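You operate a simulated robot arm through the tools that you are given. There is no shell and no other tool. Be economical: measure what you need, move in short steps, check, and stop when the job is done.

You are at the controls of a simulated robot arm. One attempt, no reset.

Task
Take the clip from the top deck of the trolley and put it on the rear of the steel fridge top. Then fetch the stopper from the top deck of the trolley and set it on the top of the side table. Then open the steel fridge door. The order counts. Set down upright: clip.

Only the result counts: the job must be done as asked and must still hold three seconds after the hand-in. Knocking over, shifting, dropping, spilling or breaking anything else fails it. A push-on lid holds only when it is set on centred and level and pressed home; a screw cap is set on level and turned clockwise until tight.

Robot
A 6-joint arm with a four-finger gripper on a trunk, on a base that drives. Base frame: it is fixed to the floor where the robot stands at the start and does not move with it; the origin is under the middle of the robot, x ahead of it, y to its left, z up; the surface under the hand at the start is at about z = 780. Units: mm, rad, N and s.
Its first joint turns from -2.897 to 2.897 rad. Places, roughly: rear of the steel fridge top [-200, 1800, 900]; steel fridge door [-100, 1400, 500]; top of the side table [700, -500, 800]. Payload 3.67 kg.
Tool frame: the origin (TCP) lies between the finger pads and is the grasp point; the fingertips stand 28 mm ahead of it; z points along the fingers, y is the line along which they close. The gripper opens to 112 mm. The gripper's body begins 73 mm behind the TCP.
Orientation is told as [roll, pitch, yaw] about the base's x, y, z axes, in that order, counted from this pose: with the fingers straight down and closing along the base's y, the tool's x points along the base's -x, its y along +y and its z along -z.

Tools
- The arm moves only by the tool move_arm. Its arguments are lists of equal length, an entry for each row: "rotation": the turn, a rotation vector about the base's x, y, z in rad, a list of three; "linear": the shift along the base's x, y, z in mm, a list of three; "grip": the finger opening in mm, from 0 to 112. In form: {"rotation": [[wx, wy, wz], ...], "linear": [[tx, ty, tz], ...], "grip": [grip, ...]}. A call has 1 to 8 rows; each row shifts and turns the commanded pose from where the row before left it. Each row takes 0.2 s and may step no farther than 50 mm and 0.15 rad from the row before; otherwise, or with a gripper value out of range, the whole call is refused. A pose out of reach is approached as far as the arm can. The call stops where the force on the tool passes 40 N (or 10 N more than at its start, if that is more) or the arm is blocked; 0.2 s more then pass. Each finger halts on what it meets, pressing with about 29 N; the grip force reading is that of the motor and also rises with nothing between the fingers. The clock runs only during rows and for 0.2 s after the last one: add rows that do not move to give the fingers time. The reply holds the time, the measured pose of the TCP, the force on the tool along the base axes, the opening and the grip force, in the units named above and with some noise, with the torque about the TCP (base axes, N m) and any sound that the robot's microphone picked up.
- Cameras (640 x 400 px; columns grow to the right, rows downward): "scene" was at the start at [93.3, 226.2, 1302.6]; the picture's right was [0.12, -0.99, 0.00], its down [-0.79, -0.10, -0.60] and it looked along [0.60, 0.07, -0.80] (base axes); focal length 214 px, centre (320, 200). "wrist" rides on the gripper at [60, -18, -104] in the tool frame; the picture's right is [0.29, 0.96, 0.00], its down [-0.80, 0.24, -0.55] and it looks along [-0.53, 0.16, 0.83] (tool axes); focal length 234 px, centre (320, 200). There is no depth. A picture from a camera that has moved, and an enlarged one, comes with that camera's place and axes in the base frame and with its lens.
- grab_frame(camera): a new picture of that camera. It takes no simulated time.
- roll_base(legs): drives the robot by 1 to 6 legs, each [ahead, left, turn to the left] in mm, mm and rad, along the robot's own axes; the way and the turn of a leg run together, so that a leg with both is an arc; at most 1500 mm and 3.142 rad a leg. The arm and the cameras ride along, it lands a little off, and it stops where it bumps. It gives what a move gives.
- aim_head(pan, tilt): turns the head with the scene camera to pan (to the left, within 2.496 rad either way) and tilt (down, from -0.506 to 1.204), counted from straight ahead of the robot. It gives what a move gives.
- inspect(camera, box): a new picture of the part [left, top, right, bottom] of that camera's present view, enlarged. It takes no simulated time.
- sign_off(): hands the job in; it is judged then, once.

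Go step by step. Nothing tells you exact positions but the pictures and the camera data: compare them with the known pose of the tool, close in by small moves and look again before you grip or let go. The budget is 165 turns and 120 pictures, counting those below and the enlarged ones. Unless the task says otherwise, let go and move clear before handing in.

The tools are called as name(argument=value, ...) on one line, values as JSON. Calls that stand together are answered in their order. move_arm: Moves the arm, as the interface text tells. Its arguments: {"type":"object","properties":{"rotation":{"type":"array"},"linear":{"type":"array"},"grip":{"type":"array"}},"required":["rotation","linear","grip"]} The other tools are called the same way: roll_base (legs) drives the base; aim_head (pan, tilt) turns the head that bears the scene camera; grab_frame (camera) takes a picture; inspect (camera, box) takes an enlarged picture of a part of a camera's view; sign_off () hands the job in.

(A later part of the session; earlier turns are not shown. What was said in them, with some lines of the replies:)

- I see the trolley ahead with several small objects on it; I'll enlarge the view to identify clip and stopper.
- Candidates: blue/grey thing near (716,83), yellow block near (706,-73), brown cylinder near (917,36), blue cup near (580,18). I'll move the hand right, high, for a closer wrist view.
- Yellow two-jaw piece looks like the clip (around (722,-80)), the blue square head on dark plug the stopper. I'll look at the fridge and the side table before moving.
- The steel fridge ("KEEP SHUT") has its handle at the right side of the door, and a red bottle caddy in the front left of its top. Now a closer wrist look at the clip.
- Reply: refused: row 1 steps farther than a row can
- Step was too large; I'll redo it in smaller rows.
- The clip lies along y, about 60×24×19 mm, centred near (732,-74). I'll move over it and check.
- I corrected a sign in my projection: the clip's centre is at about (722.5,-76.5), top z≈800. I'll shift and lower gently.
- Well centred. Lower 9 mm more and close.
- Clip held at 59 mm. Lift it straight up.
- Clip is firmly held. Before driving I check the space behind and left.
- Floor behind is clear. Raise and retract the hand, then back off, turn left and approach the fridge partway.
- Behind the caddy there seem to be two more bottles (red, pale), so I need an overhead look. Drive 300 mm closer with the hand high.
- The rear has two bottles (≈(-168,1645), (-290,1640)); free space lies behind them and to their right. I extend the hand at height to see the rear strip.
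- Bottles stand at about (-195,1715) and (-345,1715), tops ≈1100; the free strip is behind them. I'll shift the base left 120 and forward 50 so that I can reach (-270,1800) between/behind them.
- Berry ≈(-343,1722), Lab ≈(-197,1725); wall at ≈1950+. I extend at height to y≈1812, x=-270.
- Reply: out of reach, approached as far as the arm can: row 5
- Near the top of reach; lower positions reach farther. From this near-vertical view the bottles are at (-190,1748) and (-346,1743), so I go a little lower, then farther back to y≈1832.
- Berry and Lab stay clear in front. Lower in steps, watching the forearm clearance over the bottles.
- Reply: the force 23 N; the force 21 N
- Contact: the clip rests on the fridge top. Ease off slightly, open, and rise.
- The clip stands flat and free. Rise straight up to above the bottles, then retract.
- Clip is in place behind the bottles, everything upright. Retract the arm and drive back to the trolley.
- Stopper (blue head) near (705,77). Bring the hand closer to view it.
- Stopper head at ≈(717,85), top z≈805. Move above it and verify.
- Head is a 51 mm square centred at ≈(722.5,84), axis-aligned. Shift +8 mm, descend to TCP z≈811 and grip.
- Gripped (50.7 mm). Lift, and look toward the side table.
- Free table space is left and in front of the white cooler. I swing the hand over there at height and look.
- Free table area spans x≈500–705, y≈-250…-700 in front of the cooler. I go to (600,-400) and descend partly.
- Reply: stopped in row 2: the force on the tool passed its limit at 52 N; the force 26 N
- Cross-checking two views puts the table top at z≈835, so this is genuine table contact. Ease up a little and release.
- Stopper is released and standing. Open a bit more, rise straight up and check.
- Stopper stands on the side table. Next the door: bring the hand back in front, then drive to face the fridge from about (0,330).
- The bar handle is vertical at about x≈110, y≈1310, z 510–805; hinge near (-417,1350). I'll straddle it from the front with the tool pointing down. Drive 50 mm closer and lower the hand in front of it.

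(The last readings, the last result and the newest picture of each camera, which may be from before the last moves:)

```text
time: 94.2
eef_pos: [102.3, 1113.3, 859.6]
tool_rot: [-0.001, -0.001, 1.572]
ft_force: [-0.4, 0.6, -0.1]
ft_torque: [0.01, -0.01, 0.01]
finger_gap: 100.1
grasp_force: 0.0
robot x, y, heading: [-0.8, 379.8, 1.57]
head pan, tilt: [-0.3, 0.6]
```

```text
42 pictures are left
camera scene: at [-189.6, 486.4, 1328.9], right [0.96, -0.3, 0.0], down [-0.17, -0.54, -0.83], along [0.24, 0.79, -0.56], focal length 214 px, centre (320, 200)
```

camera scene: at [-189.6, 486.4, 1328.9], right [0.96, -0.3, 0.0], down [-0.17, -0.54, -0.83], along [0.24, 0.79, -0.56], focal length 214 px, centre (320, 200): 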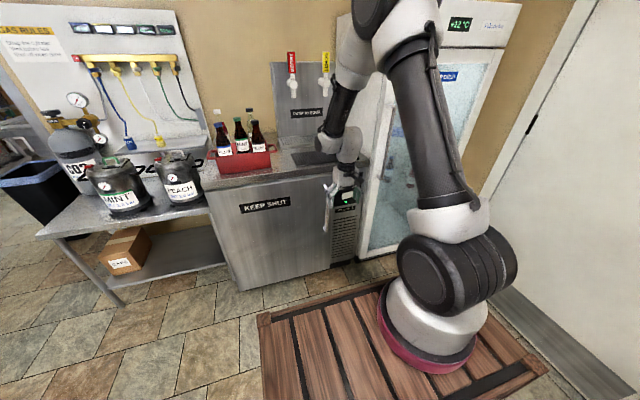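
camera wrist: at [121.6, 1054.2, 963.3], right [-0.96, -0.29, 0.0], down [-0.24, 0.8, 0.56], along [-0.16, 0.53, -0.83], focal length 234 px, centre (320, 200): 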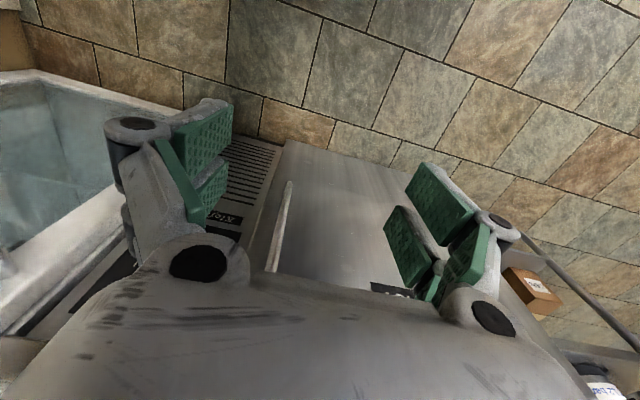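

Bar at x≈113. Align, lower to z≈770, and move closer.

move_arm(rotation=[[0, 0, 0], [0, 0, 0], [0, 0, 0], [0, 0, 0], [0, 0, 0]], linear=[[5, 20, -30], [5, 30, -30], [1, 30, -30], [0, 20, 0], [0, 0, 0]], grip=[100, 100, 100, 100, 100])

grab_frame(camera="wrist")

inspect(camera="scene", box=[260, 120, 400, 250])

```text
time: 95.4
eef_pos: [111.9, 1212.4, 770.0]
tool_rot: [-0.002, -0.001, 1.571]
ft_force: [0.2, 0.6, -0.7]
ft_torque: [0.0, -0.01, 0.01]
finger_gap: 99.9
grasp_force: 0.0
robot x, y, heading: [-3.0, 383.2, 1.569]
head pan, tilt: [-0.3, 0.6]
```

```text
41 pictures are left
camera wrist: at [131.2, 1153.7, 874.9], right [-0.96, -0.29, 0.0], down [-0.24, 0.8, 0.56], along [-0.16, 0.53, -0.83], focal length 234 px, centre (320, 200)
```

wrist: 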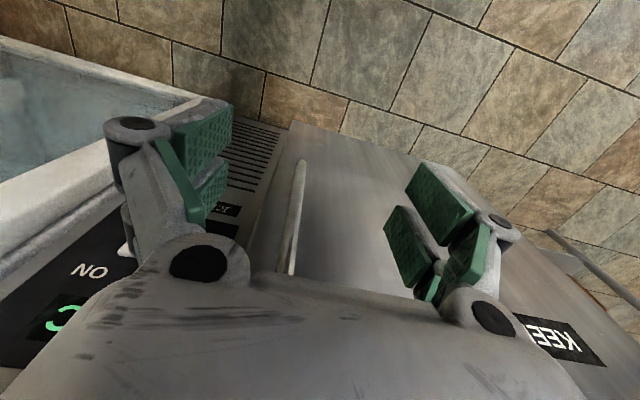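

```text
3.08 times, centred on (330, 185) of scene
camera zoom: at [-189.6, 486.5, 1328.9], right [0.96, -0.3, 0.0], down [-0.17, -0.54, -0.82], along [0.24, 0.79, -0.57], focal length 660 px, centre (289, 246)
```

zoom: 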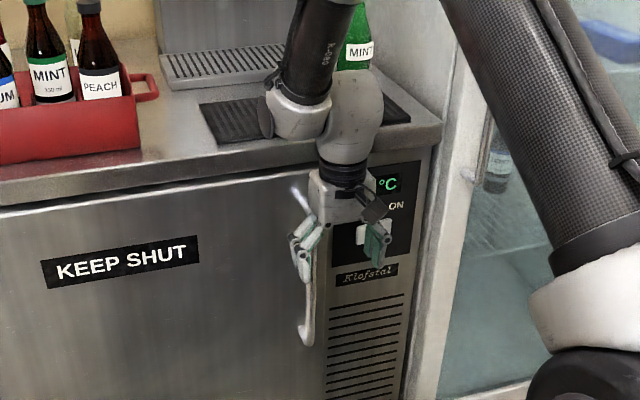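

Bar is well between the fingers laterally. Move forward 80 mm and look again.

move_arm(rotation=[[0, 0, 0], [0, 0, 0], [0, 0, 0], [0, 0, 0]], linear=[[0, 30, 0], [0, 30, 0], [0, 20, 0], [0, 0, 0]], grip=[100, 100, 100, 100])

grab_frame(camera="wrist")

inspect(camera="scene", box=[280, 140, 380, 240])

```text
time: 96.4
eef_pos: [113.0, 1294.3, 770.2]
tool_rot: [-0.001, -0.003, 1.572]
ft_force: [-0.1, 0.9, -0.4]
ft_torque: [0.0, -0.01, 0.01]
finger_gap: 100.1
grasp_force: 0.0
robot x, y, heading: [3.1, 382.9, 1.571]
head pan, tilt: [-0.3, 0.6]
```

```text
39 pictures are left
camera wrist: at [131.4, 1234.7, 874.6], right [-0.96, -0.29, 0.0], down [-0.24, 0.8, 0.56], along [-0.16, 0.53, -0.83], focal length 234 px, centre (320, 200)
```

wrist: 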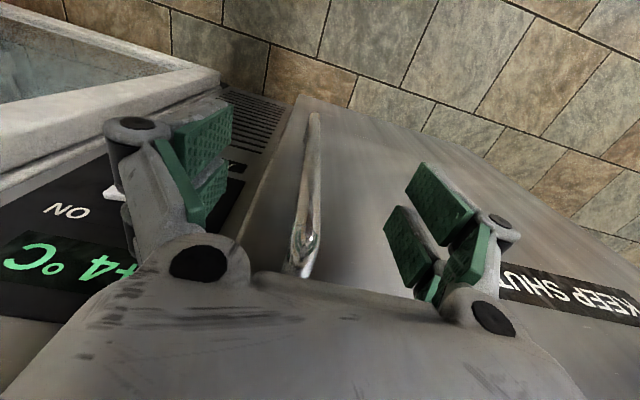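

```text
4.00 times, centred on (330, 190) of scene
camera zoom: at [-189.6, 486.5, 1328.9], right [0.96, -0.3, 0.0], down [-0.17, -0.54, -0.82], along [0.24, 0.79, -0.57], focal length 858 px, centre (280, 240)
```

zoom: 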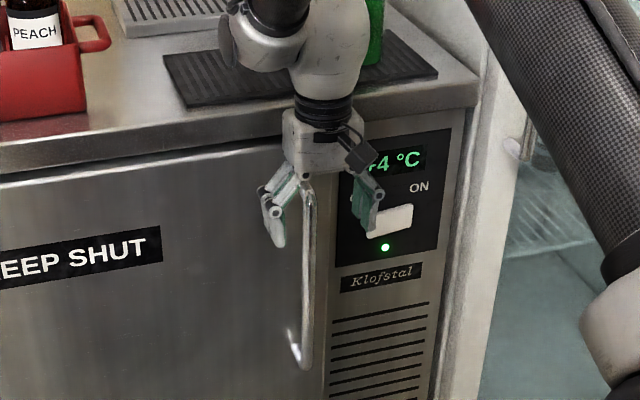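

Bar is ~24 mm further ahead and centred. Advance 24 mm and close gently.

move_arm(rotation=[[0, 0, 0], [0, 0, 0], [0, 0, 0], [0, 0, 0]], linear=[[0, 8, 0], [0, 8, 0], [0, 8, 0], [0, 0, 0]], grip=[100, 100, 100, 100])

grab_frame(camera="wrist")

```text
time: 97.4
eef_pos: [112.1, 1316.9, 769.8]
tool_rot: [-0.002, -0.003, 1.571]
ft_force: [0.0, 0.8, -0.2]
ft_torque: [0.0, 0.02, -0.02]
finger_gap: 100.1
grasp_force: 0.1
robot x, y, heading: [0.1, 383.4, 1.571]
head pan, tilt: [-0.3, 0.6]
```

```text
37 pictures are left
camera wrist: at [131.6, 1258.0, 874.0], right [-0.96, -0.29, 0.0], down [-0.24, 0.8, 0.56], along [-0.16, 0.53, -0.83], focal length 234 px, centre (320, 200)
```

wrist: 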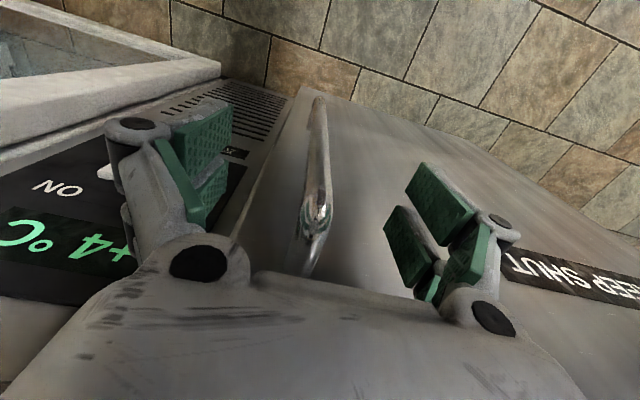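

Bar now sits exactly on the grasp axis. Lower 8 mm and close.

move_arm(rotation=[[0, 0, 0], [0, 0, 0], [0, 0, 0], [0, 0, 0], [0, 0, 0]], linear=[[0, 1, -8], [0, 0, 0], [0, 0, 0], [0, 0, 0], [0, 0, 0]], grip=[100, 40, 0, 0, 0])

grab_frame(camera="wrist")

```text
time: 98.6
eef_pos: [112.0, 1317.5, 760.6]
tool_rot: [-0.001, -0.001, 1.57]
ft_force: [-11.8, -0.2, -1.2]
ft_torque: [0.06, 0.32, 0.11]
finger_gap: 17.6
grasp_force: 44.7
robot x, y, heading: [2.0, 380.4, 1.567]
head pan, tilt: [-0.3, 0.6]
```

```text
36 pictures are left
camera wrist: at [130.4, 1258.7, 865.8], right [-0.96, -0.29, 0.0], down [-0.24, 0.8, 0.56], along [-0.16, 0.53, -0.83], focal length 234 px, centre (320, 200)
```

wrist: 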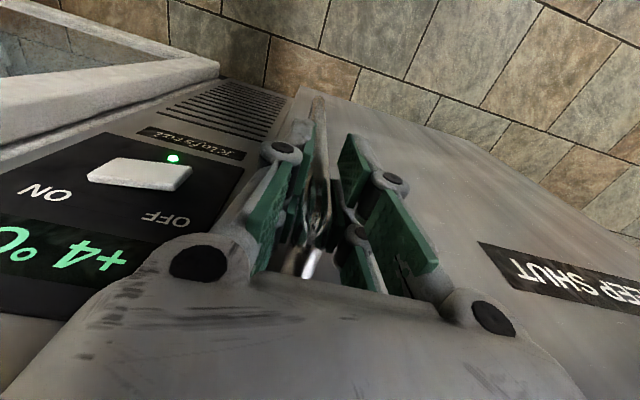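

Gripped the bar (17.6 mm). Start pulling gently along the hinge arc.

move_arm(rotation=[[0, 0, 0], [0, 0, -0.017], [0, 0, -0.018], [0, 0, 0]], linear=[[-1, -3, 0], [-1, -7, 0], [-1, -8, 0], [0, 0, 0]], grip=[0, 0, 0, 0])

grab_frame(camera="wrist")

```text
time: 99.6
eef_pos: [109.2, 1299.9, 763.0]
tool_rot: [-0.002, -0.001, 1.534]
ft_force: [-10.9, 8.7, -3.6]
ft_torque: [0.69, 0.28, 0.02]
finger_gap: 17.9
grasp_force: 45.1
robot x, y, heading: [-1.7, 377.9, 1.566]
head pan, tilt: [-0.3, 0.6]
```

```text
35 pictures are left
camera wrist: at [125.9, 1240.4, 865.8], right [-0.97, -0.25, 0.0], down [-0.21, 0.8, 0.56], along [-0.14, 0.54, -0.83], focal length 234 px, centre (320, 200)
```

wrist: 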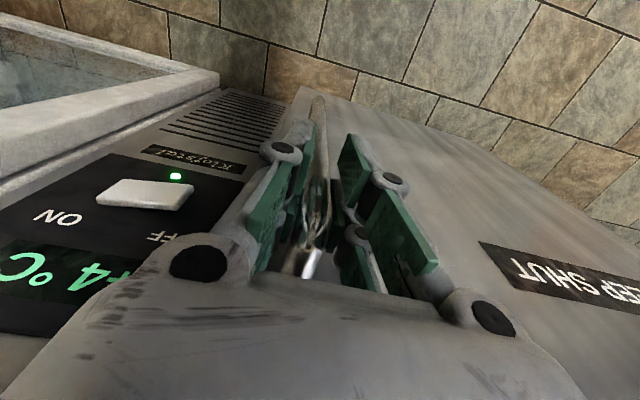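

The door follows with ~9 N. Continue the arc.

move_arm(rotation=[[0, 0, -0.03], [0, 0, -0.03], [0, 0, -0.04], [0, 0, -0.04], [0, 0, 0]], linear=[[-1.5, -14, 0], [-2, -14, 0], [-4, -22.6, 0], [-5.1, -22.6, 0], [0, 0, 0]], grip=[0, 0, 0, 0, 0])

inspect(camera="scene", box=[200, 120, 400, 300])

```text
time: 100.6
eef_pos: [93.8, 1228.7, 761.4]
tool_rot: [0.001, -0.004, 1.399]
ft_force: [-6.5, 0.7, -0.2]
ft_torque: [-0.78, 0.25, 0.22]
finger_gap: 17.6
grasp_force: 44.9
robot x, y, heading: [-0.2, 382.6, 1.568]
head pan, tilt: [-0.3, 0.6]
stopped in row 5: the force on the tool passed its limit at 43 N (the readings are from after the stop); the commanded pose is now the measured one
```

```text
2.22 times, centred on (300, 210) of scene
camera zoom: at [-190.3, 486.4, 1328.8], right [0.96, -0.3, 0.0], down [-0.17, -0.54, -0.82], along [0.24, 0.79, -0.57], focal length 477 px, centre (364, 178)
```

zoom: 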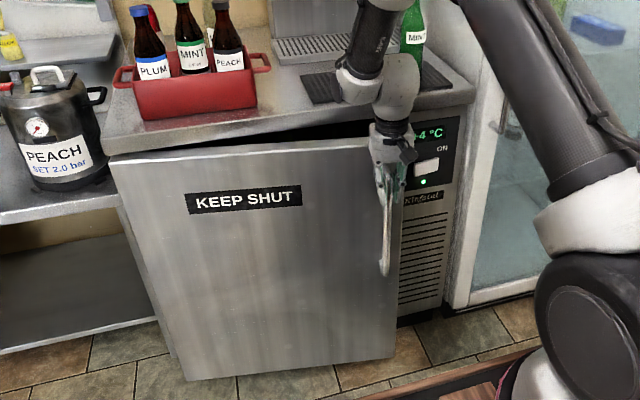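

Door is open ~10°; the stop was just door inertia. Continue more slowly with deceleration.

move_arm(rotation=[[0, 0, -0.015], [0, 0, -0.029], [0, 0, -0.029], [0, 0, -0.029], [0, 0, -0.029], [0, 0, -0.02], [0, 0, -0.01], [0, 0, 0]], linear=[[-2, -8, 0], [-4, -15, 0], [-4.5, -15, 0], [-5, -14.5, 0], [-5, -14.5, 0], [-4, -10, 0], [-2, -5, 0], [0, 0, 0]], grip=[0, 0, 0, 0, 0, 0, 0, 0])

```text
time: 101.8
eef_pos: [71.6, 1164.1, 760.9]
tool_rot: [-0.002, -0.006, 1.276]
ft_force: [-8.5, 1.3, -6.5]
ft_torque: [-0.85, 0.47, 0.23]
finger_gap: 17.5
grasp_force: 44.8
robot x, y, heading: [-5.8, 380.2, 1.57]
head pan, tilt: [-0.3, 0.6]
stopped in row 6: the force on the tool passed its limit at 43 N (the readings are from after the stop); the commanded pose is now the measured one
```

move_arm(rotation=[[0, 0, -0.013], [0, 0, -0.026], [0, 0, -0.026], [0, 0, -0.026], [0, 0, -0.02], [0, 0, -0.013], [0, 0, -0.006], [0, 0, 0]], linear=[[-2.5, -6, 0], [-5.6, -12.5, 0], [-6, -12.4, 0], [-6.2, -12.2, 0], [-5, -9.5, 0], [-3.3, -6, 0], [-1.7, -3, 0], [0, 0, 0]], grip=[0, 0, 0, 0, 0, 0, 0, 0])

grab_frame(camera="wrist")

grab_frame(camera="scene")

```text
time: 103.6
eef_pos: [42.1, 1104.0, 763.0]
tool_rot: [0.003, -0.006, 1.144]
ft_force: [-19.5, 13.2, -18.1]
ft_torque: [0.31, 0.5, 0.15]
finger_gap: 17.7
grasp_force: 44.7
robot x, y, heading: [-2.1, 380.0, 1.568]
head pan, tilt: [-0.3, 0.6]
```

```text
33 pictures are left
camera wrist: at [34.8, 1041.9, 865.5], right [-0.99, 0.13, 0.0], down [0.11, 0.82, 0.56], along [0.08, 0.56, -0.83], focal length 234 px, centre (320, 200)
```

wrist: 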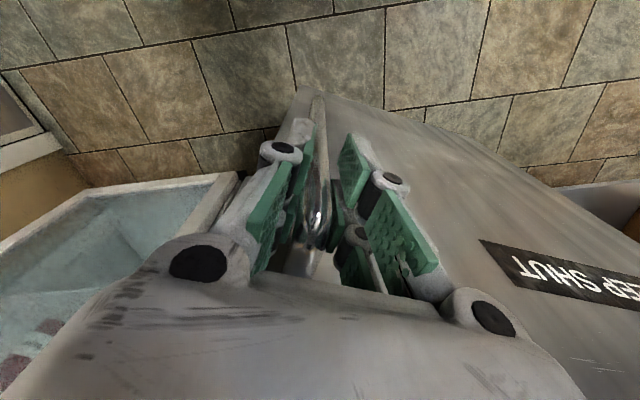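

```text
32 pictures are left
camera scene: at [-191.0, 487.3, 1328.7], right [0.96, -0.29, 0.0], down [-0.17, -0.54, -0.82], along [0.24, 0.79, -0.57], focal length 214 px, centre (320, 200)
```

scene: 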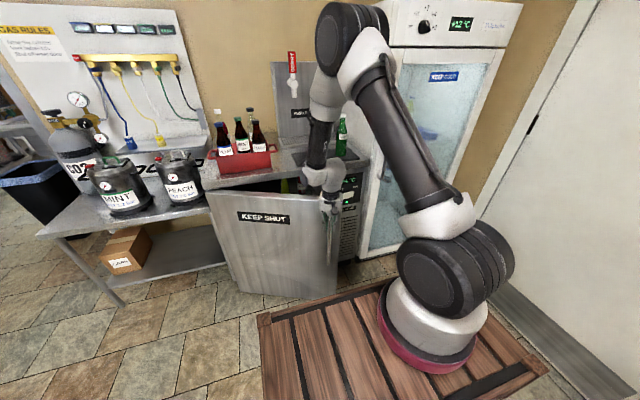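

Opening smoothly. Continue along the arc.

move_arm(rotation=[[0, 0, -0.013], [0, 0, -0.026], [0, 0, -0.026], [0, 0, -0.026], [0, 0, -0.026], [0, 0, -0.016], [0, 0, -0.008], [0, 0, 0]], linear=[[-5, -6, -1], [-7.5, -11.3, -1], [-7.7, -11.4, 0], [-8, -11.2, 0], [-8.3, -11, 0], [-5, -6.5, 0], [-2.5, -3.3, 0], [0, 0, 0]], grip=[0, 0, 0, 0, 0, 0, 0, 0])

```text
time: 104.4
eef_pos: [28.4, 1083.7, 762.2]
tool_rot: [0.003, -0.008, 1.094]
ft_force: [2.9, -2.0, 16.3]
ft_torque: [-0.75, 0.25, 0.09]
finger_gap: 17.8
grasp_force: 45.0
robot x, y, heading: [-0.8, 380.7, 1.573]
head pan, tilt: [-0.3, 0.6]
stopped in row 3: the force on the tool passed its limit at 42 N (the readings are from after the stop); the commanded pose is now the measured one
```

move_arm(rotation=[[0, 0, -0.01], [0, 0, -0.02], [0, 0, -0.02], [0, 0, -0.02], [0, 0, -0.02], [0, 0, -0.014], [0, 0, -0.008], [0, 0, 0]], linear=[[-3, -4, 0.5], [-5.6, -8.3, 0], [-5.8, -8.2, 0], [-5.9, -8.1, 0], [-6, -8, 0], [-4, -5, 0], [-2.4, -3, 0], [0, 0, 0]], grip=[0, 0, 0, 0, 0, 0, 0, 0])

```text
time: 106.2
eef_pos: [-5.3, 1037.6, 762.1]
tool_rot: [0.004, -0.006, 0.981]
ft_force: [11.5, -10.4, 7.5]
ft_torque: [-0.25, -0.28, -0.11]
finger_gap: 17.5
grasp_force: 45.5
robot x, y, heading: [-1.3, 379.5, 1.564]
head pan, tilt: [-0.3, 0.6]
```

move_arm(rotation=[[0, 0, -0.01], [0, 0, -0.02], [0, 0, -0.02], [0, 0, -0.02], [0, 0, -0.02], [0, 0, -0.014], [0, 0, -0.008], [0, 0, 0]], linear=[[-2.6, -4.3, 0], [-6.3, -7.8, 0], [-6.5, -7.6, 0], [-6.6, -7.5, 0], [-6.8, -7.4, 0], [-4.5, -4.6, 0], [-2.7, -2.7, 0], [0, 0, 0]], grip=[0, 0, 0, 0, 0, 0, 0, 0])

move_arm(rotation=[[0, 0, -0.01], [0, 0, -0.02], [0, 0, -0.02], [0, 0, -0.02], [0, 0, -0.014], [0, 0, -0.008], [0, 0, 0]], linear=[[-3.4, -3.6, 0], [-7, -7.1, 0], [-7.2, -7, 0], [-7.3, -6.9, 0], [-5, -4.3, 0], [-3, -2.5, 0], [0, 0, 0]], grip=[0, 0, 0, 0, 0, 0, 0])

grab_frame(camera="scene")

grab_frame(camera="wrist")

```text
time: 108.0
eef_pos: [-40.5, 997.1, 762.8]
tool_rot: [0.003, -0.008, 0.87]
ft_force: [9.4, -9.4, -8.1]
ft_torque: [-0.23, -0.23, -0.09]
finger_gap: 17.6
grasp_force: 44.7
robot x, y, heading: [2.6, 378.9, 1.566]
head pan, tilt: [-0.3, 0.6]
```

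```text
time: 109.6
eef_pos: [-73.1, 964.5, 761.6]
tool_rot: [0.001, -0.009, 0.778]
ft_force: [13.9, -13.7, 2.4]
ft_torque: [-0.45, -0.28, -0.18]
finger_gap: 17.6
grasp_force: 45.1
robot x, y, heading: [-1.4, 379.1, 1.575]
head pan, tilt: [-0.3, 0.6]
```

```text
31 pictures are left
camera scene: at [-189.7, 485.9, 1329.0], right [0.96, -0.3, 0.0], down [-0.17, -0.54, -0.83], along [0.24, 0.79, -0.56], focal length 214 px, centre (320, 200)
```

scene: 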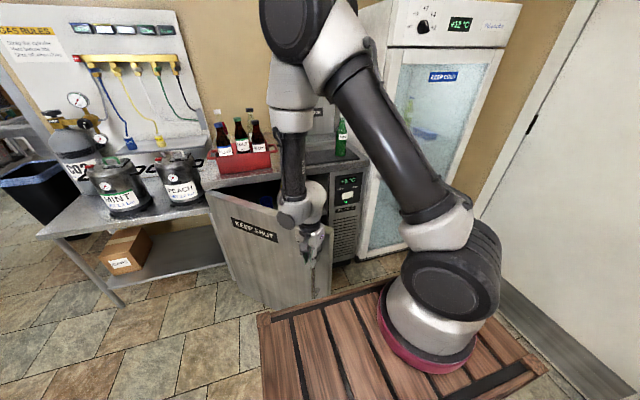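

```text
30 pictures are left
camera wrist: at [-101.9, 909.6, 865.3], right [-0.88, 0.48, 0.0], down [0.4, 0.73, 0.56], along [0.27, 0.49, -0.83], focal length 234 px, centre (320, 200)
```

wrist: 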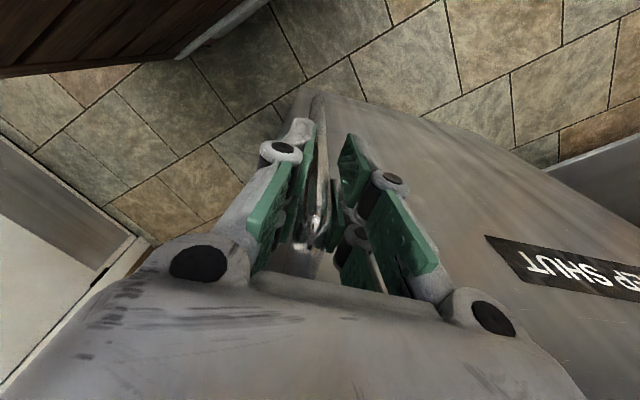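

Door is at ~45°. Now release, rise, and view the inner side to push it further open from within.

move_arm(rotation=[[0, 0, 0], [0, 0, 0], [0, 0, 0], [0, 0, 0], [0, 0, 0], [0, 0, 0], [0, 0, 0]], linear=[[0, 0, 0], [0, 0, 0], [0, 0, 0], [0, 0, 30], [0, 0, 45], [0, 0, 45], [0, 0, 40]], grip=[30, 60, 60, 60, 60, 60, 60])

move_arm(rotation=[[0, 0, 0], [0, 0, 0], [0, 0, 0], [0, 0, 0], [0, 0, 0]], linear=[[18, 40, 0], [18, 40, 0], [18, 40, 0], [18, 40, 0], [0, 0, 0]], grip=[40, 20, 0, 0, 0])

grab_frame(camera="scene")

grab_frame(camera="wrist")

```text
time: 111.2
eef_pos: [-72.7, 965.0, 922.3]
tool_rot: [0.0, -0.008, 0.78]
ft_force: [-0.2, -0.3, -0.5]
ft_torque: [-0.06, 0.0, 0.0]
finger_gap: 60.0
grasp_force: 0.1
robot x, y, heading: [-2.4, 378.0, 1.569]
head pan, tilt: [-0.3, 0.6]
```

```text
time: 112.4
eef_pos: [0.0, 1125.4, 921.1]
tool_rot: [0.003, -0.008, 0.778]
ft_force: [0.4, -0.3, -0.1]
ft_torque: [-0.01, 0.01, -0.01]
finger_gap: 0.3
grasp_force: 28.8
robot x, y, heading: [-0.8, 372.8, 1.572]
head pan, tilt: [-0.3, 0.6]
```

```text
29 pictures are left
camera scene: at [-190.1, 486.3, 1328.9], right [0.96, -0.3, 0.0], down [-0.17, -0.54, -0.83], along [0.24, 0.79, -0.56], focal length 214 px, centre (320, 200)
```

scene: 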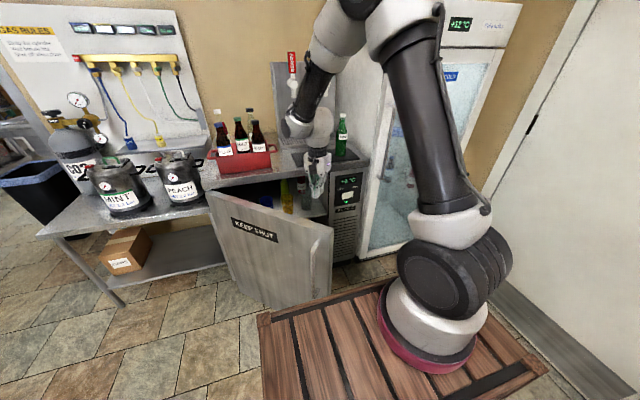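

```text
28 pictures are left
camera wrist: at [-28.7, 1069.6, 1023.8], right [-0.88, 0.48, 0.0], down [0.4, 0.73, 0.56], along [0.27, 0.49, -0.83], focal length 234 px, centre (320, 200)
```

wrist: 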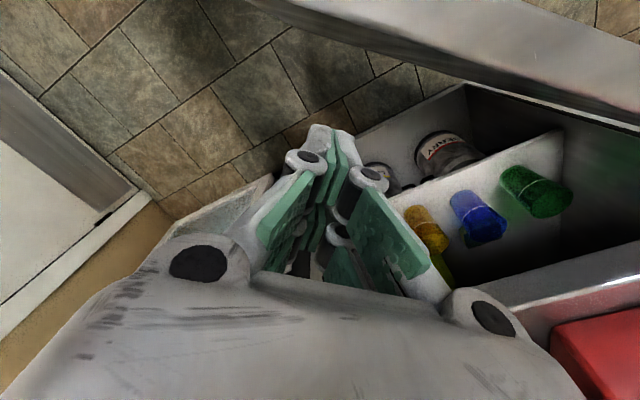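

Door holds at ~45°, contents inside are well behind. Lower the closed fingers on the inner side of the door near its free edge.

move_arm(rotation=[[0, 0, 0], [0, 0, 0], [0, 0, 0], [0, 0, 0], [0, 0, 0]], linear=[[0, 0, -40], [0, 0, -40], [0, 0, -30], [0, 0, -10], [0, 0, 0]], grip=[0, 0, 0, 0, 0])

grab_frame(camera="wrist")

inspect(camera="scene", box=[200, 100, 400, 310])

```text
time: 113.6
eef_pos: [-1.5, 1124.0, 801.6]
tool_rot: [0.0, -0.009, 0.778]
ft_force: [0.1, 0.7, -0.6]
ft_torque: [-0.02, -0.01, 0.02]
finger_gap: 0.1
grasp_force: 28.4
robot x, y, heading: [-3.3, 380.7, 1.573]
head pan, tilt: [-0.3, 0.6]
```

```text
27 pictures are left
camera wrist: at [-30.4, 1069.4, 904.4], right [-0.88, 0.48, 0.0], down [0.4, 0.73, 0.56], along [0.27, 0.49, -0.83], focal length 234 px, centre (320, 200)
```

wrist: 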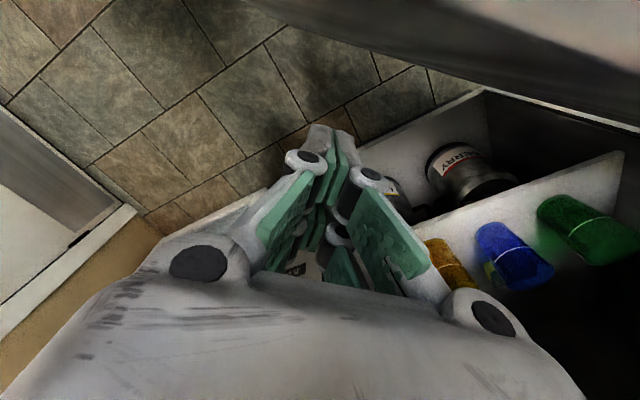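

```text
1.90 times, centred on (300, 205) of scene
camera zoom: at [-190.1, 486.4, 1328.9], right [0.96, -0.3, 0.0], down [-0.17, -0.54, -0.83], along [0.24, 0.79, -0.56], focal length 408 px, centre (358, 190)
```

zoom: 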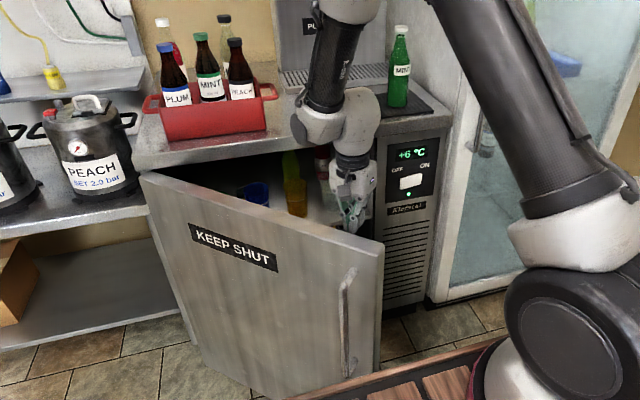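

Push the door from inside along its arc, gently.

move_arm(rotation=[[0, 0, 0], [0, 0, 0], [0, 0, -0.03], [0, 0, -0.037], [0, 0, -0.037], [0, 0, -0.037], [0, 0, -0.03], [0, 0, 0]], linear=[[-15, -16, 0], [-12, -13, 0], [-11, -12.5, 0], [-11.5, -12.8, 0], [-11.7, -12.6, 0], [-12, -12, 0], [-12, -11, 0], [0, 0, 0]], grip=[0, 0, 0, 0, 0, 0, 0, 0])

grab_frame(camera="scene")

```text
time: 115.4
eef_pos: [-87.1, 1035.0, 801.1]
tool_rot: [0.003, -0.009, 0.607]
ft_force: [-0.1, 0.4, 0.5]
ft_torque: [0.0, 0.0, -0.02]
finger_gap: 0.0
grasp_force: 29.2
robot x, y, heading: [-1.6, 380.1, 1.572]
head pan, tilt: [-0.3, 0.6]
```

```text
25 pictures are left
camera scene: at [-190.2, 486.4, 1328.9], right [0.96, -0.3, 0.0], down [-0.17, -0.54, -0.83], along [0.24, 0.79, -0.56], focal length 214 px, centre (320, 200)
```

scene: 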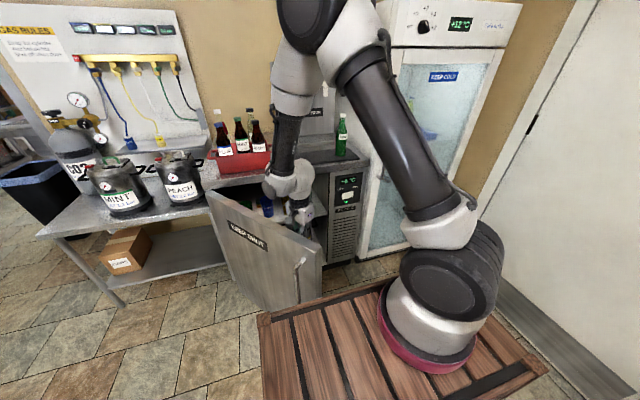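

Door is moving further (≈53°). Continue.

move_arm(rotation=[[0, 0, -0.03], [0, 0, -0.037], [0, 0, -0.037], [0, 0, -0.037], [0, 0, -0.037], [0, 0, -0.037], [0, 0, -0.03], [0, 0, 0]], linear=[[-12, -11, 0], [-13, -10.5, 0], [-13.2, -10, 0], [-13.4, -9.5, 0], [-14, -9, 0], [-14, -8.5, 0], [-13, -7, 0], [0, 0, 0]], grip=[0, 0, 0, 0, 0, 0, 0, 0])

grab_frame(camera="scene")

```text
time: 117.2
eef_pos: [-180.0, 968.2, 800.0]
tool_rot: [0.001, -0.007, 0.364]
ft_force: [-0.2, 0.8, -1.1]
ft_torque: [0.01, -0.02, -0.02]
finger_gap: 0.0
grasp_force: 28.9
robot x, y, heading: [-0.6, 376.7, 1.574]
head pan, tilt: [-0.3, 0.6]
```

```text
24 pictures are left
camera scene: at [-190.2, 486.4, 1328.9], right [0.96, -0.3, 0.0], down [-0.17, -0.54, -0.83], along [0.24, 0.79, -0.56], focal length 214 px, centre (320, 200)
```

scene: 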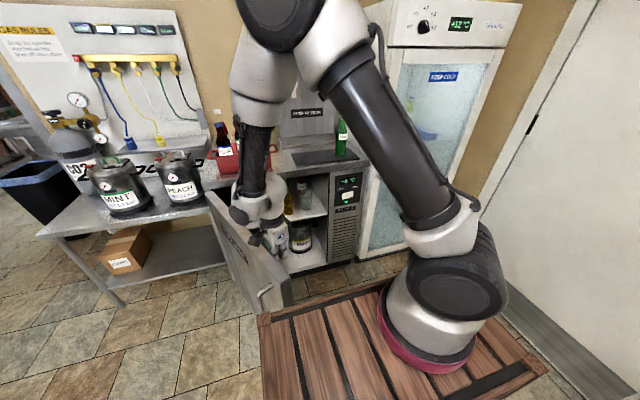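

move_arm(rotation=[[0, 0, -0.03], [0, 0, -0.037], [0, 0, -0.037], [0, 0, -0.037], [0, 0, -0.037], [0, 0, -0.037], [0, 0, -0.03], [0, 0, 0]], linear=[[-15, -7, 0], [-17, -7, 0], [-18, -6.5, 0], [-18, -5.5, 0], [-19, -5, 0], [-19, -4, 0], [-17, -3, 0], [0, 0, 0]], grip=[0, 0, 0, 0, 0, 0, 0, 0])

grab_frame(camera="scene")

```text
time: 119.0
eef_pos: [-302.0, 931.5, 800.9]
tool_rot: [0.002, -0.009, 0.117]
ft_force: [-0.7, 0.2, 0.0]
ft_torque: [0.0, 0.03, 0.0]
finger_gap: 0.3
grasp_force: 28.6
robot x, y, heading: [1.2, 377.7, 1.569]
head pan, tilt: [-0.3, 0.6]
```

```text
23 pictures are left
camera scene: at [-190.2, 486.4, 1328.9], right [0.96, -0.3, 0.0], down [-0.17, -0.54, -0.83], along [0.24, 0.79, -0.56], focal length 214 px, centre (320, 200)
```

scene: 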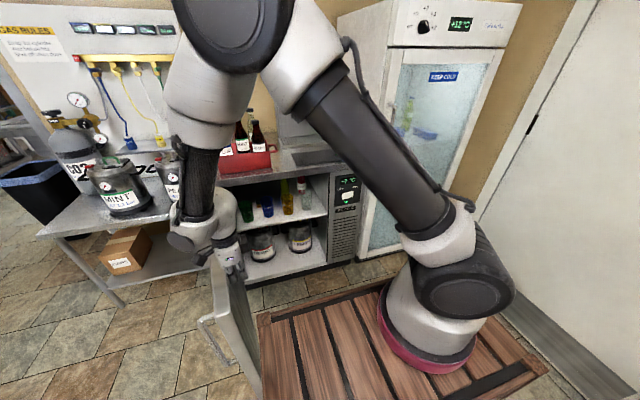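

Door at ~84°. A bit more, then back away from the door and rise.

move_arm(rotation=[[0, 0, 0], [0, 0, 0], [0, 0, 0], [0, 0, 0]], linear=[[-14, -2, 0], [-14, -1, 0], [-10, 0, 0], [0, 0, 0]], grip=[0, 0, 0, 0])

move_arm(rotation=[[0, 0, 0], [0, 0, 0], [0, 0, 0], [0, 0, 0], [0, 0, 0], [0, 0, 0], [0, 0, 0]], linear=[[20, 3, 0], [30, 5, 0], [30, 5, 0], [0, 0, 40], [0, 0, 45], [0, 0, 45], [0, 0, 0]], grip=[0, 0, 0, 0, 0, 0, 0])

grab_frame(camera="scene")

```text
time: 120.0
eef_pos: [-340.8, 928.4, 801.8]
tool_rot: [0.004, -0.007, 0.119]
ft_force: [-1.8, -0.9, 4.8]
ft_torque: [0.08, 0.09, 0.04]
finger_gap: 0.0
grasp_force: 29.2
robot x, y, heading: [-0.7, 380.3, 1.575]
head pan, tilt: [-0.3, 0.6]
```

```text
time: 121.6
eef_pos: [-260.8, 941.8, 931.2]
tool_rot: [0.001, -0.009, 0.116]
ft_force: [0.6, -0.8, 0.5]
ft_torque: [0.0, 0.01, -0.01]
finger_gap: 0.0
grasp_force: 29.2
robot x, y, heading: [-2.0, 379.2, 1.57]
head pan, tilt: [-0.3, 0.6]
```

```text
22 pictures are left
camera scene: at [-190.2, 486.4, 1328.9], right [0.96, -0.3, 0.0], down [-0.17, -0.54, -0.83], along [0.24, 0.79, -0.56], focal length 214 px, centre (320, 200)
```

scene: 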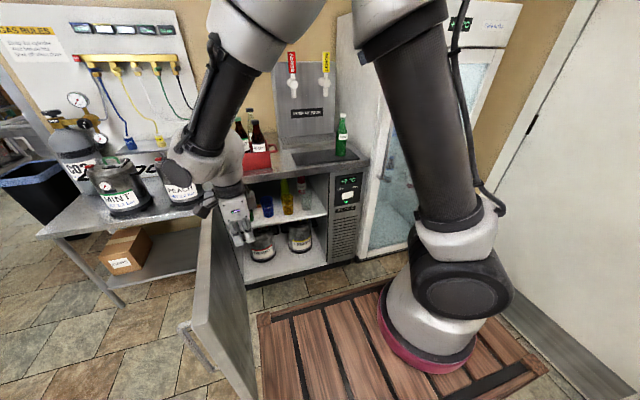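

The door stands open at ~90°. Move the hand to the middle, high, and verify everything.

move_arm(rotation=[[0, 0, 0], [0, 0, 0], [0, 0, 0], [0, 0, 0], [0, 0, 0], [0, 0, 0], [0, 0, 0], [0, 0, 0]], linear=[[30, 10, 30], [30, 10, 30], [35, 10, 20], [40, 10, 10], [40, 10, 10], [40, 0, 10], [40, 0, 10], [0, 0, 0]], grip=[20, 20, 20, 20, 20, 20, 20, 20])

aim_head(pan=0.1, tilt=0.5)

grab_frame(camera="scene")

aim_head(pan=-2.0, tilt=0.6)

grab_frame(camera="scene")

```text
time: 123.4
eef_pos: [-5.3, 990.6, 1051.3]
tool_rot: [0.001, -0.009, 0.117]
ft_force: [0.8, -0.3, -0.2]
ft_torque: [0.0, -0.04, -0.03]
finger_gap: 20.0
grasp_force: 0.0
robot x, y, heading: [0.7, 380.2, 1.568]
head pan, tilt: [-0.3, 0.6]
```

```text
time: 124.2
eef_pos: [-4.7, 992.0, 1051.2]
tool_rot: [0.002, -0.008, 0.118]
ft_force: [-0.6, 0.8, 0.1]
ft_torque: [0.0, 0.04, 0.03]
finger_gap: 20.1
grasp_force: 0.0
robot x, y, heading: [-1.0, 377.6, 1.573]
head pan, tilt: [0.099, 0.499]
```

```text
21 pictures are left
camera scene: at [-225.2, 492.5, 1337.9], right [1.0, 0.1, 0.0], down [0.05, -0.48, -0.88], along [-0.09, 0.87, -0.48], focal length 214 px, centre (320, 200)
```

scene: 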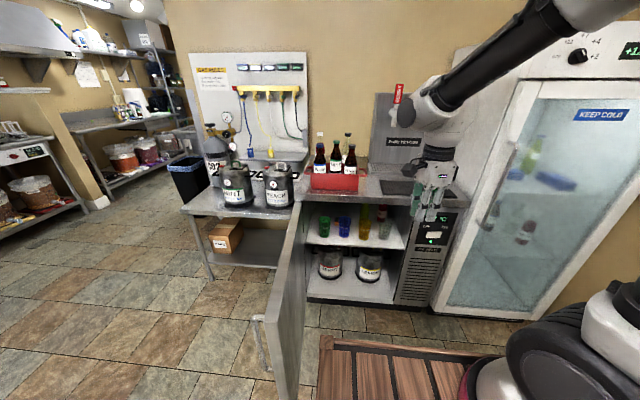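

```text
time: 126.2
eef_pos: [-5.5, 991.3, 1051.7]
tool_rot: [0.002, -0.009, 0.118]
ft_force: [-0.5, 0.1, -0.3]
ft_torque: [-0.01, 0.04, 0.01]
finger_gap: 19.9
grasp_force: 0.2
robot x, y, heading: [0.6, 379.6, 1.575]
head pan, tilt: [-2.0, 0.6]
```

```text
20 pictures are left
camera scene: at [-135.8, 365.2, 1328.9], right [-0.42, -0.91, 0.0], down [-0.51, 0.23, -0.83], along [0.75, -0.34, -0.56], focal length 214 px, centre (320, 200)
```

scene: 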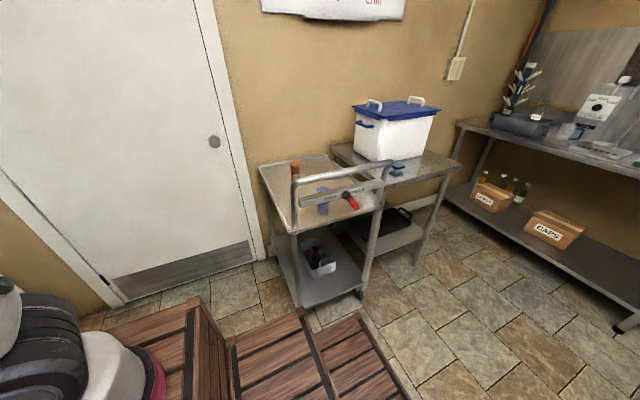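

The door stays open, the stopper stands on the side table, the clip was last seen upright behind the bottles, and nothing else has been disturbed; handing in.

sign_off()

```text
The job is handed in.
```

I did all three steps in the order you asked and handed the job in; no verdict came back.

- **Clip:** it is upright on the rear of the steel fridge top, behind the bottles. I last saw it there right after placing it, because the bottles hid it in the final pictures.
- **Stopper:** it stands on the side table in front of the white cooler.
- **Fridge door:** it stands open at about 90° and stayed there after I let go.

In the final pictures nothing else looked moved or knocked over.
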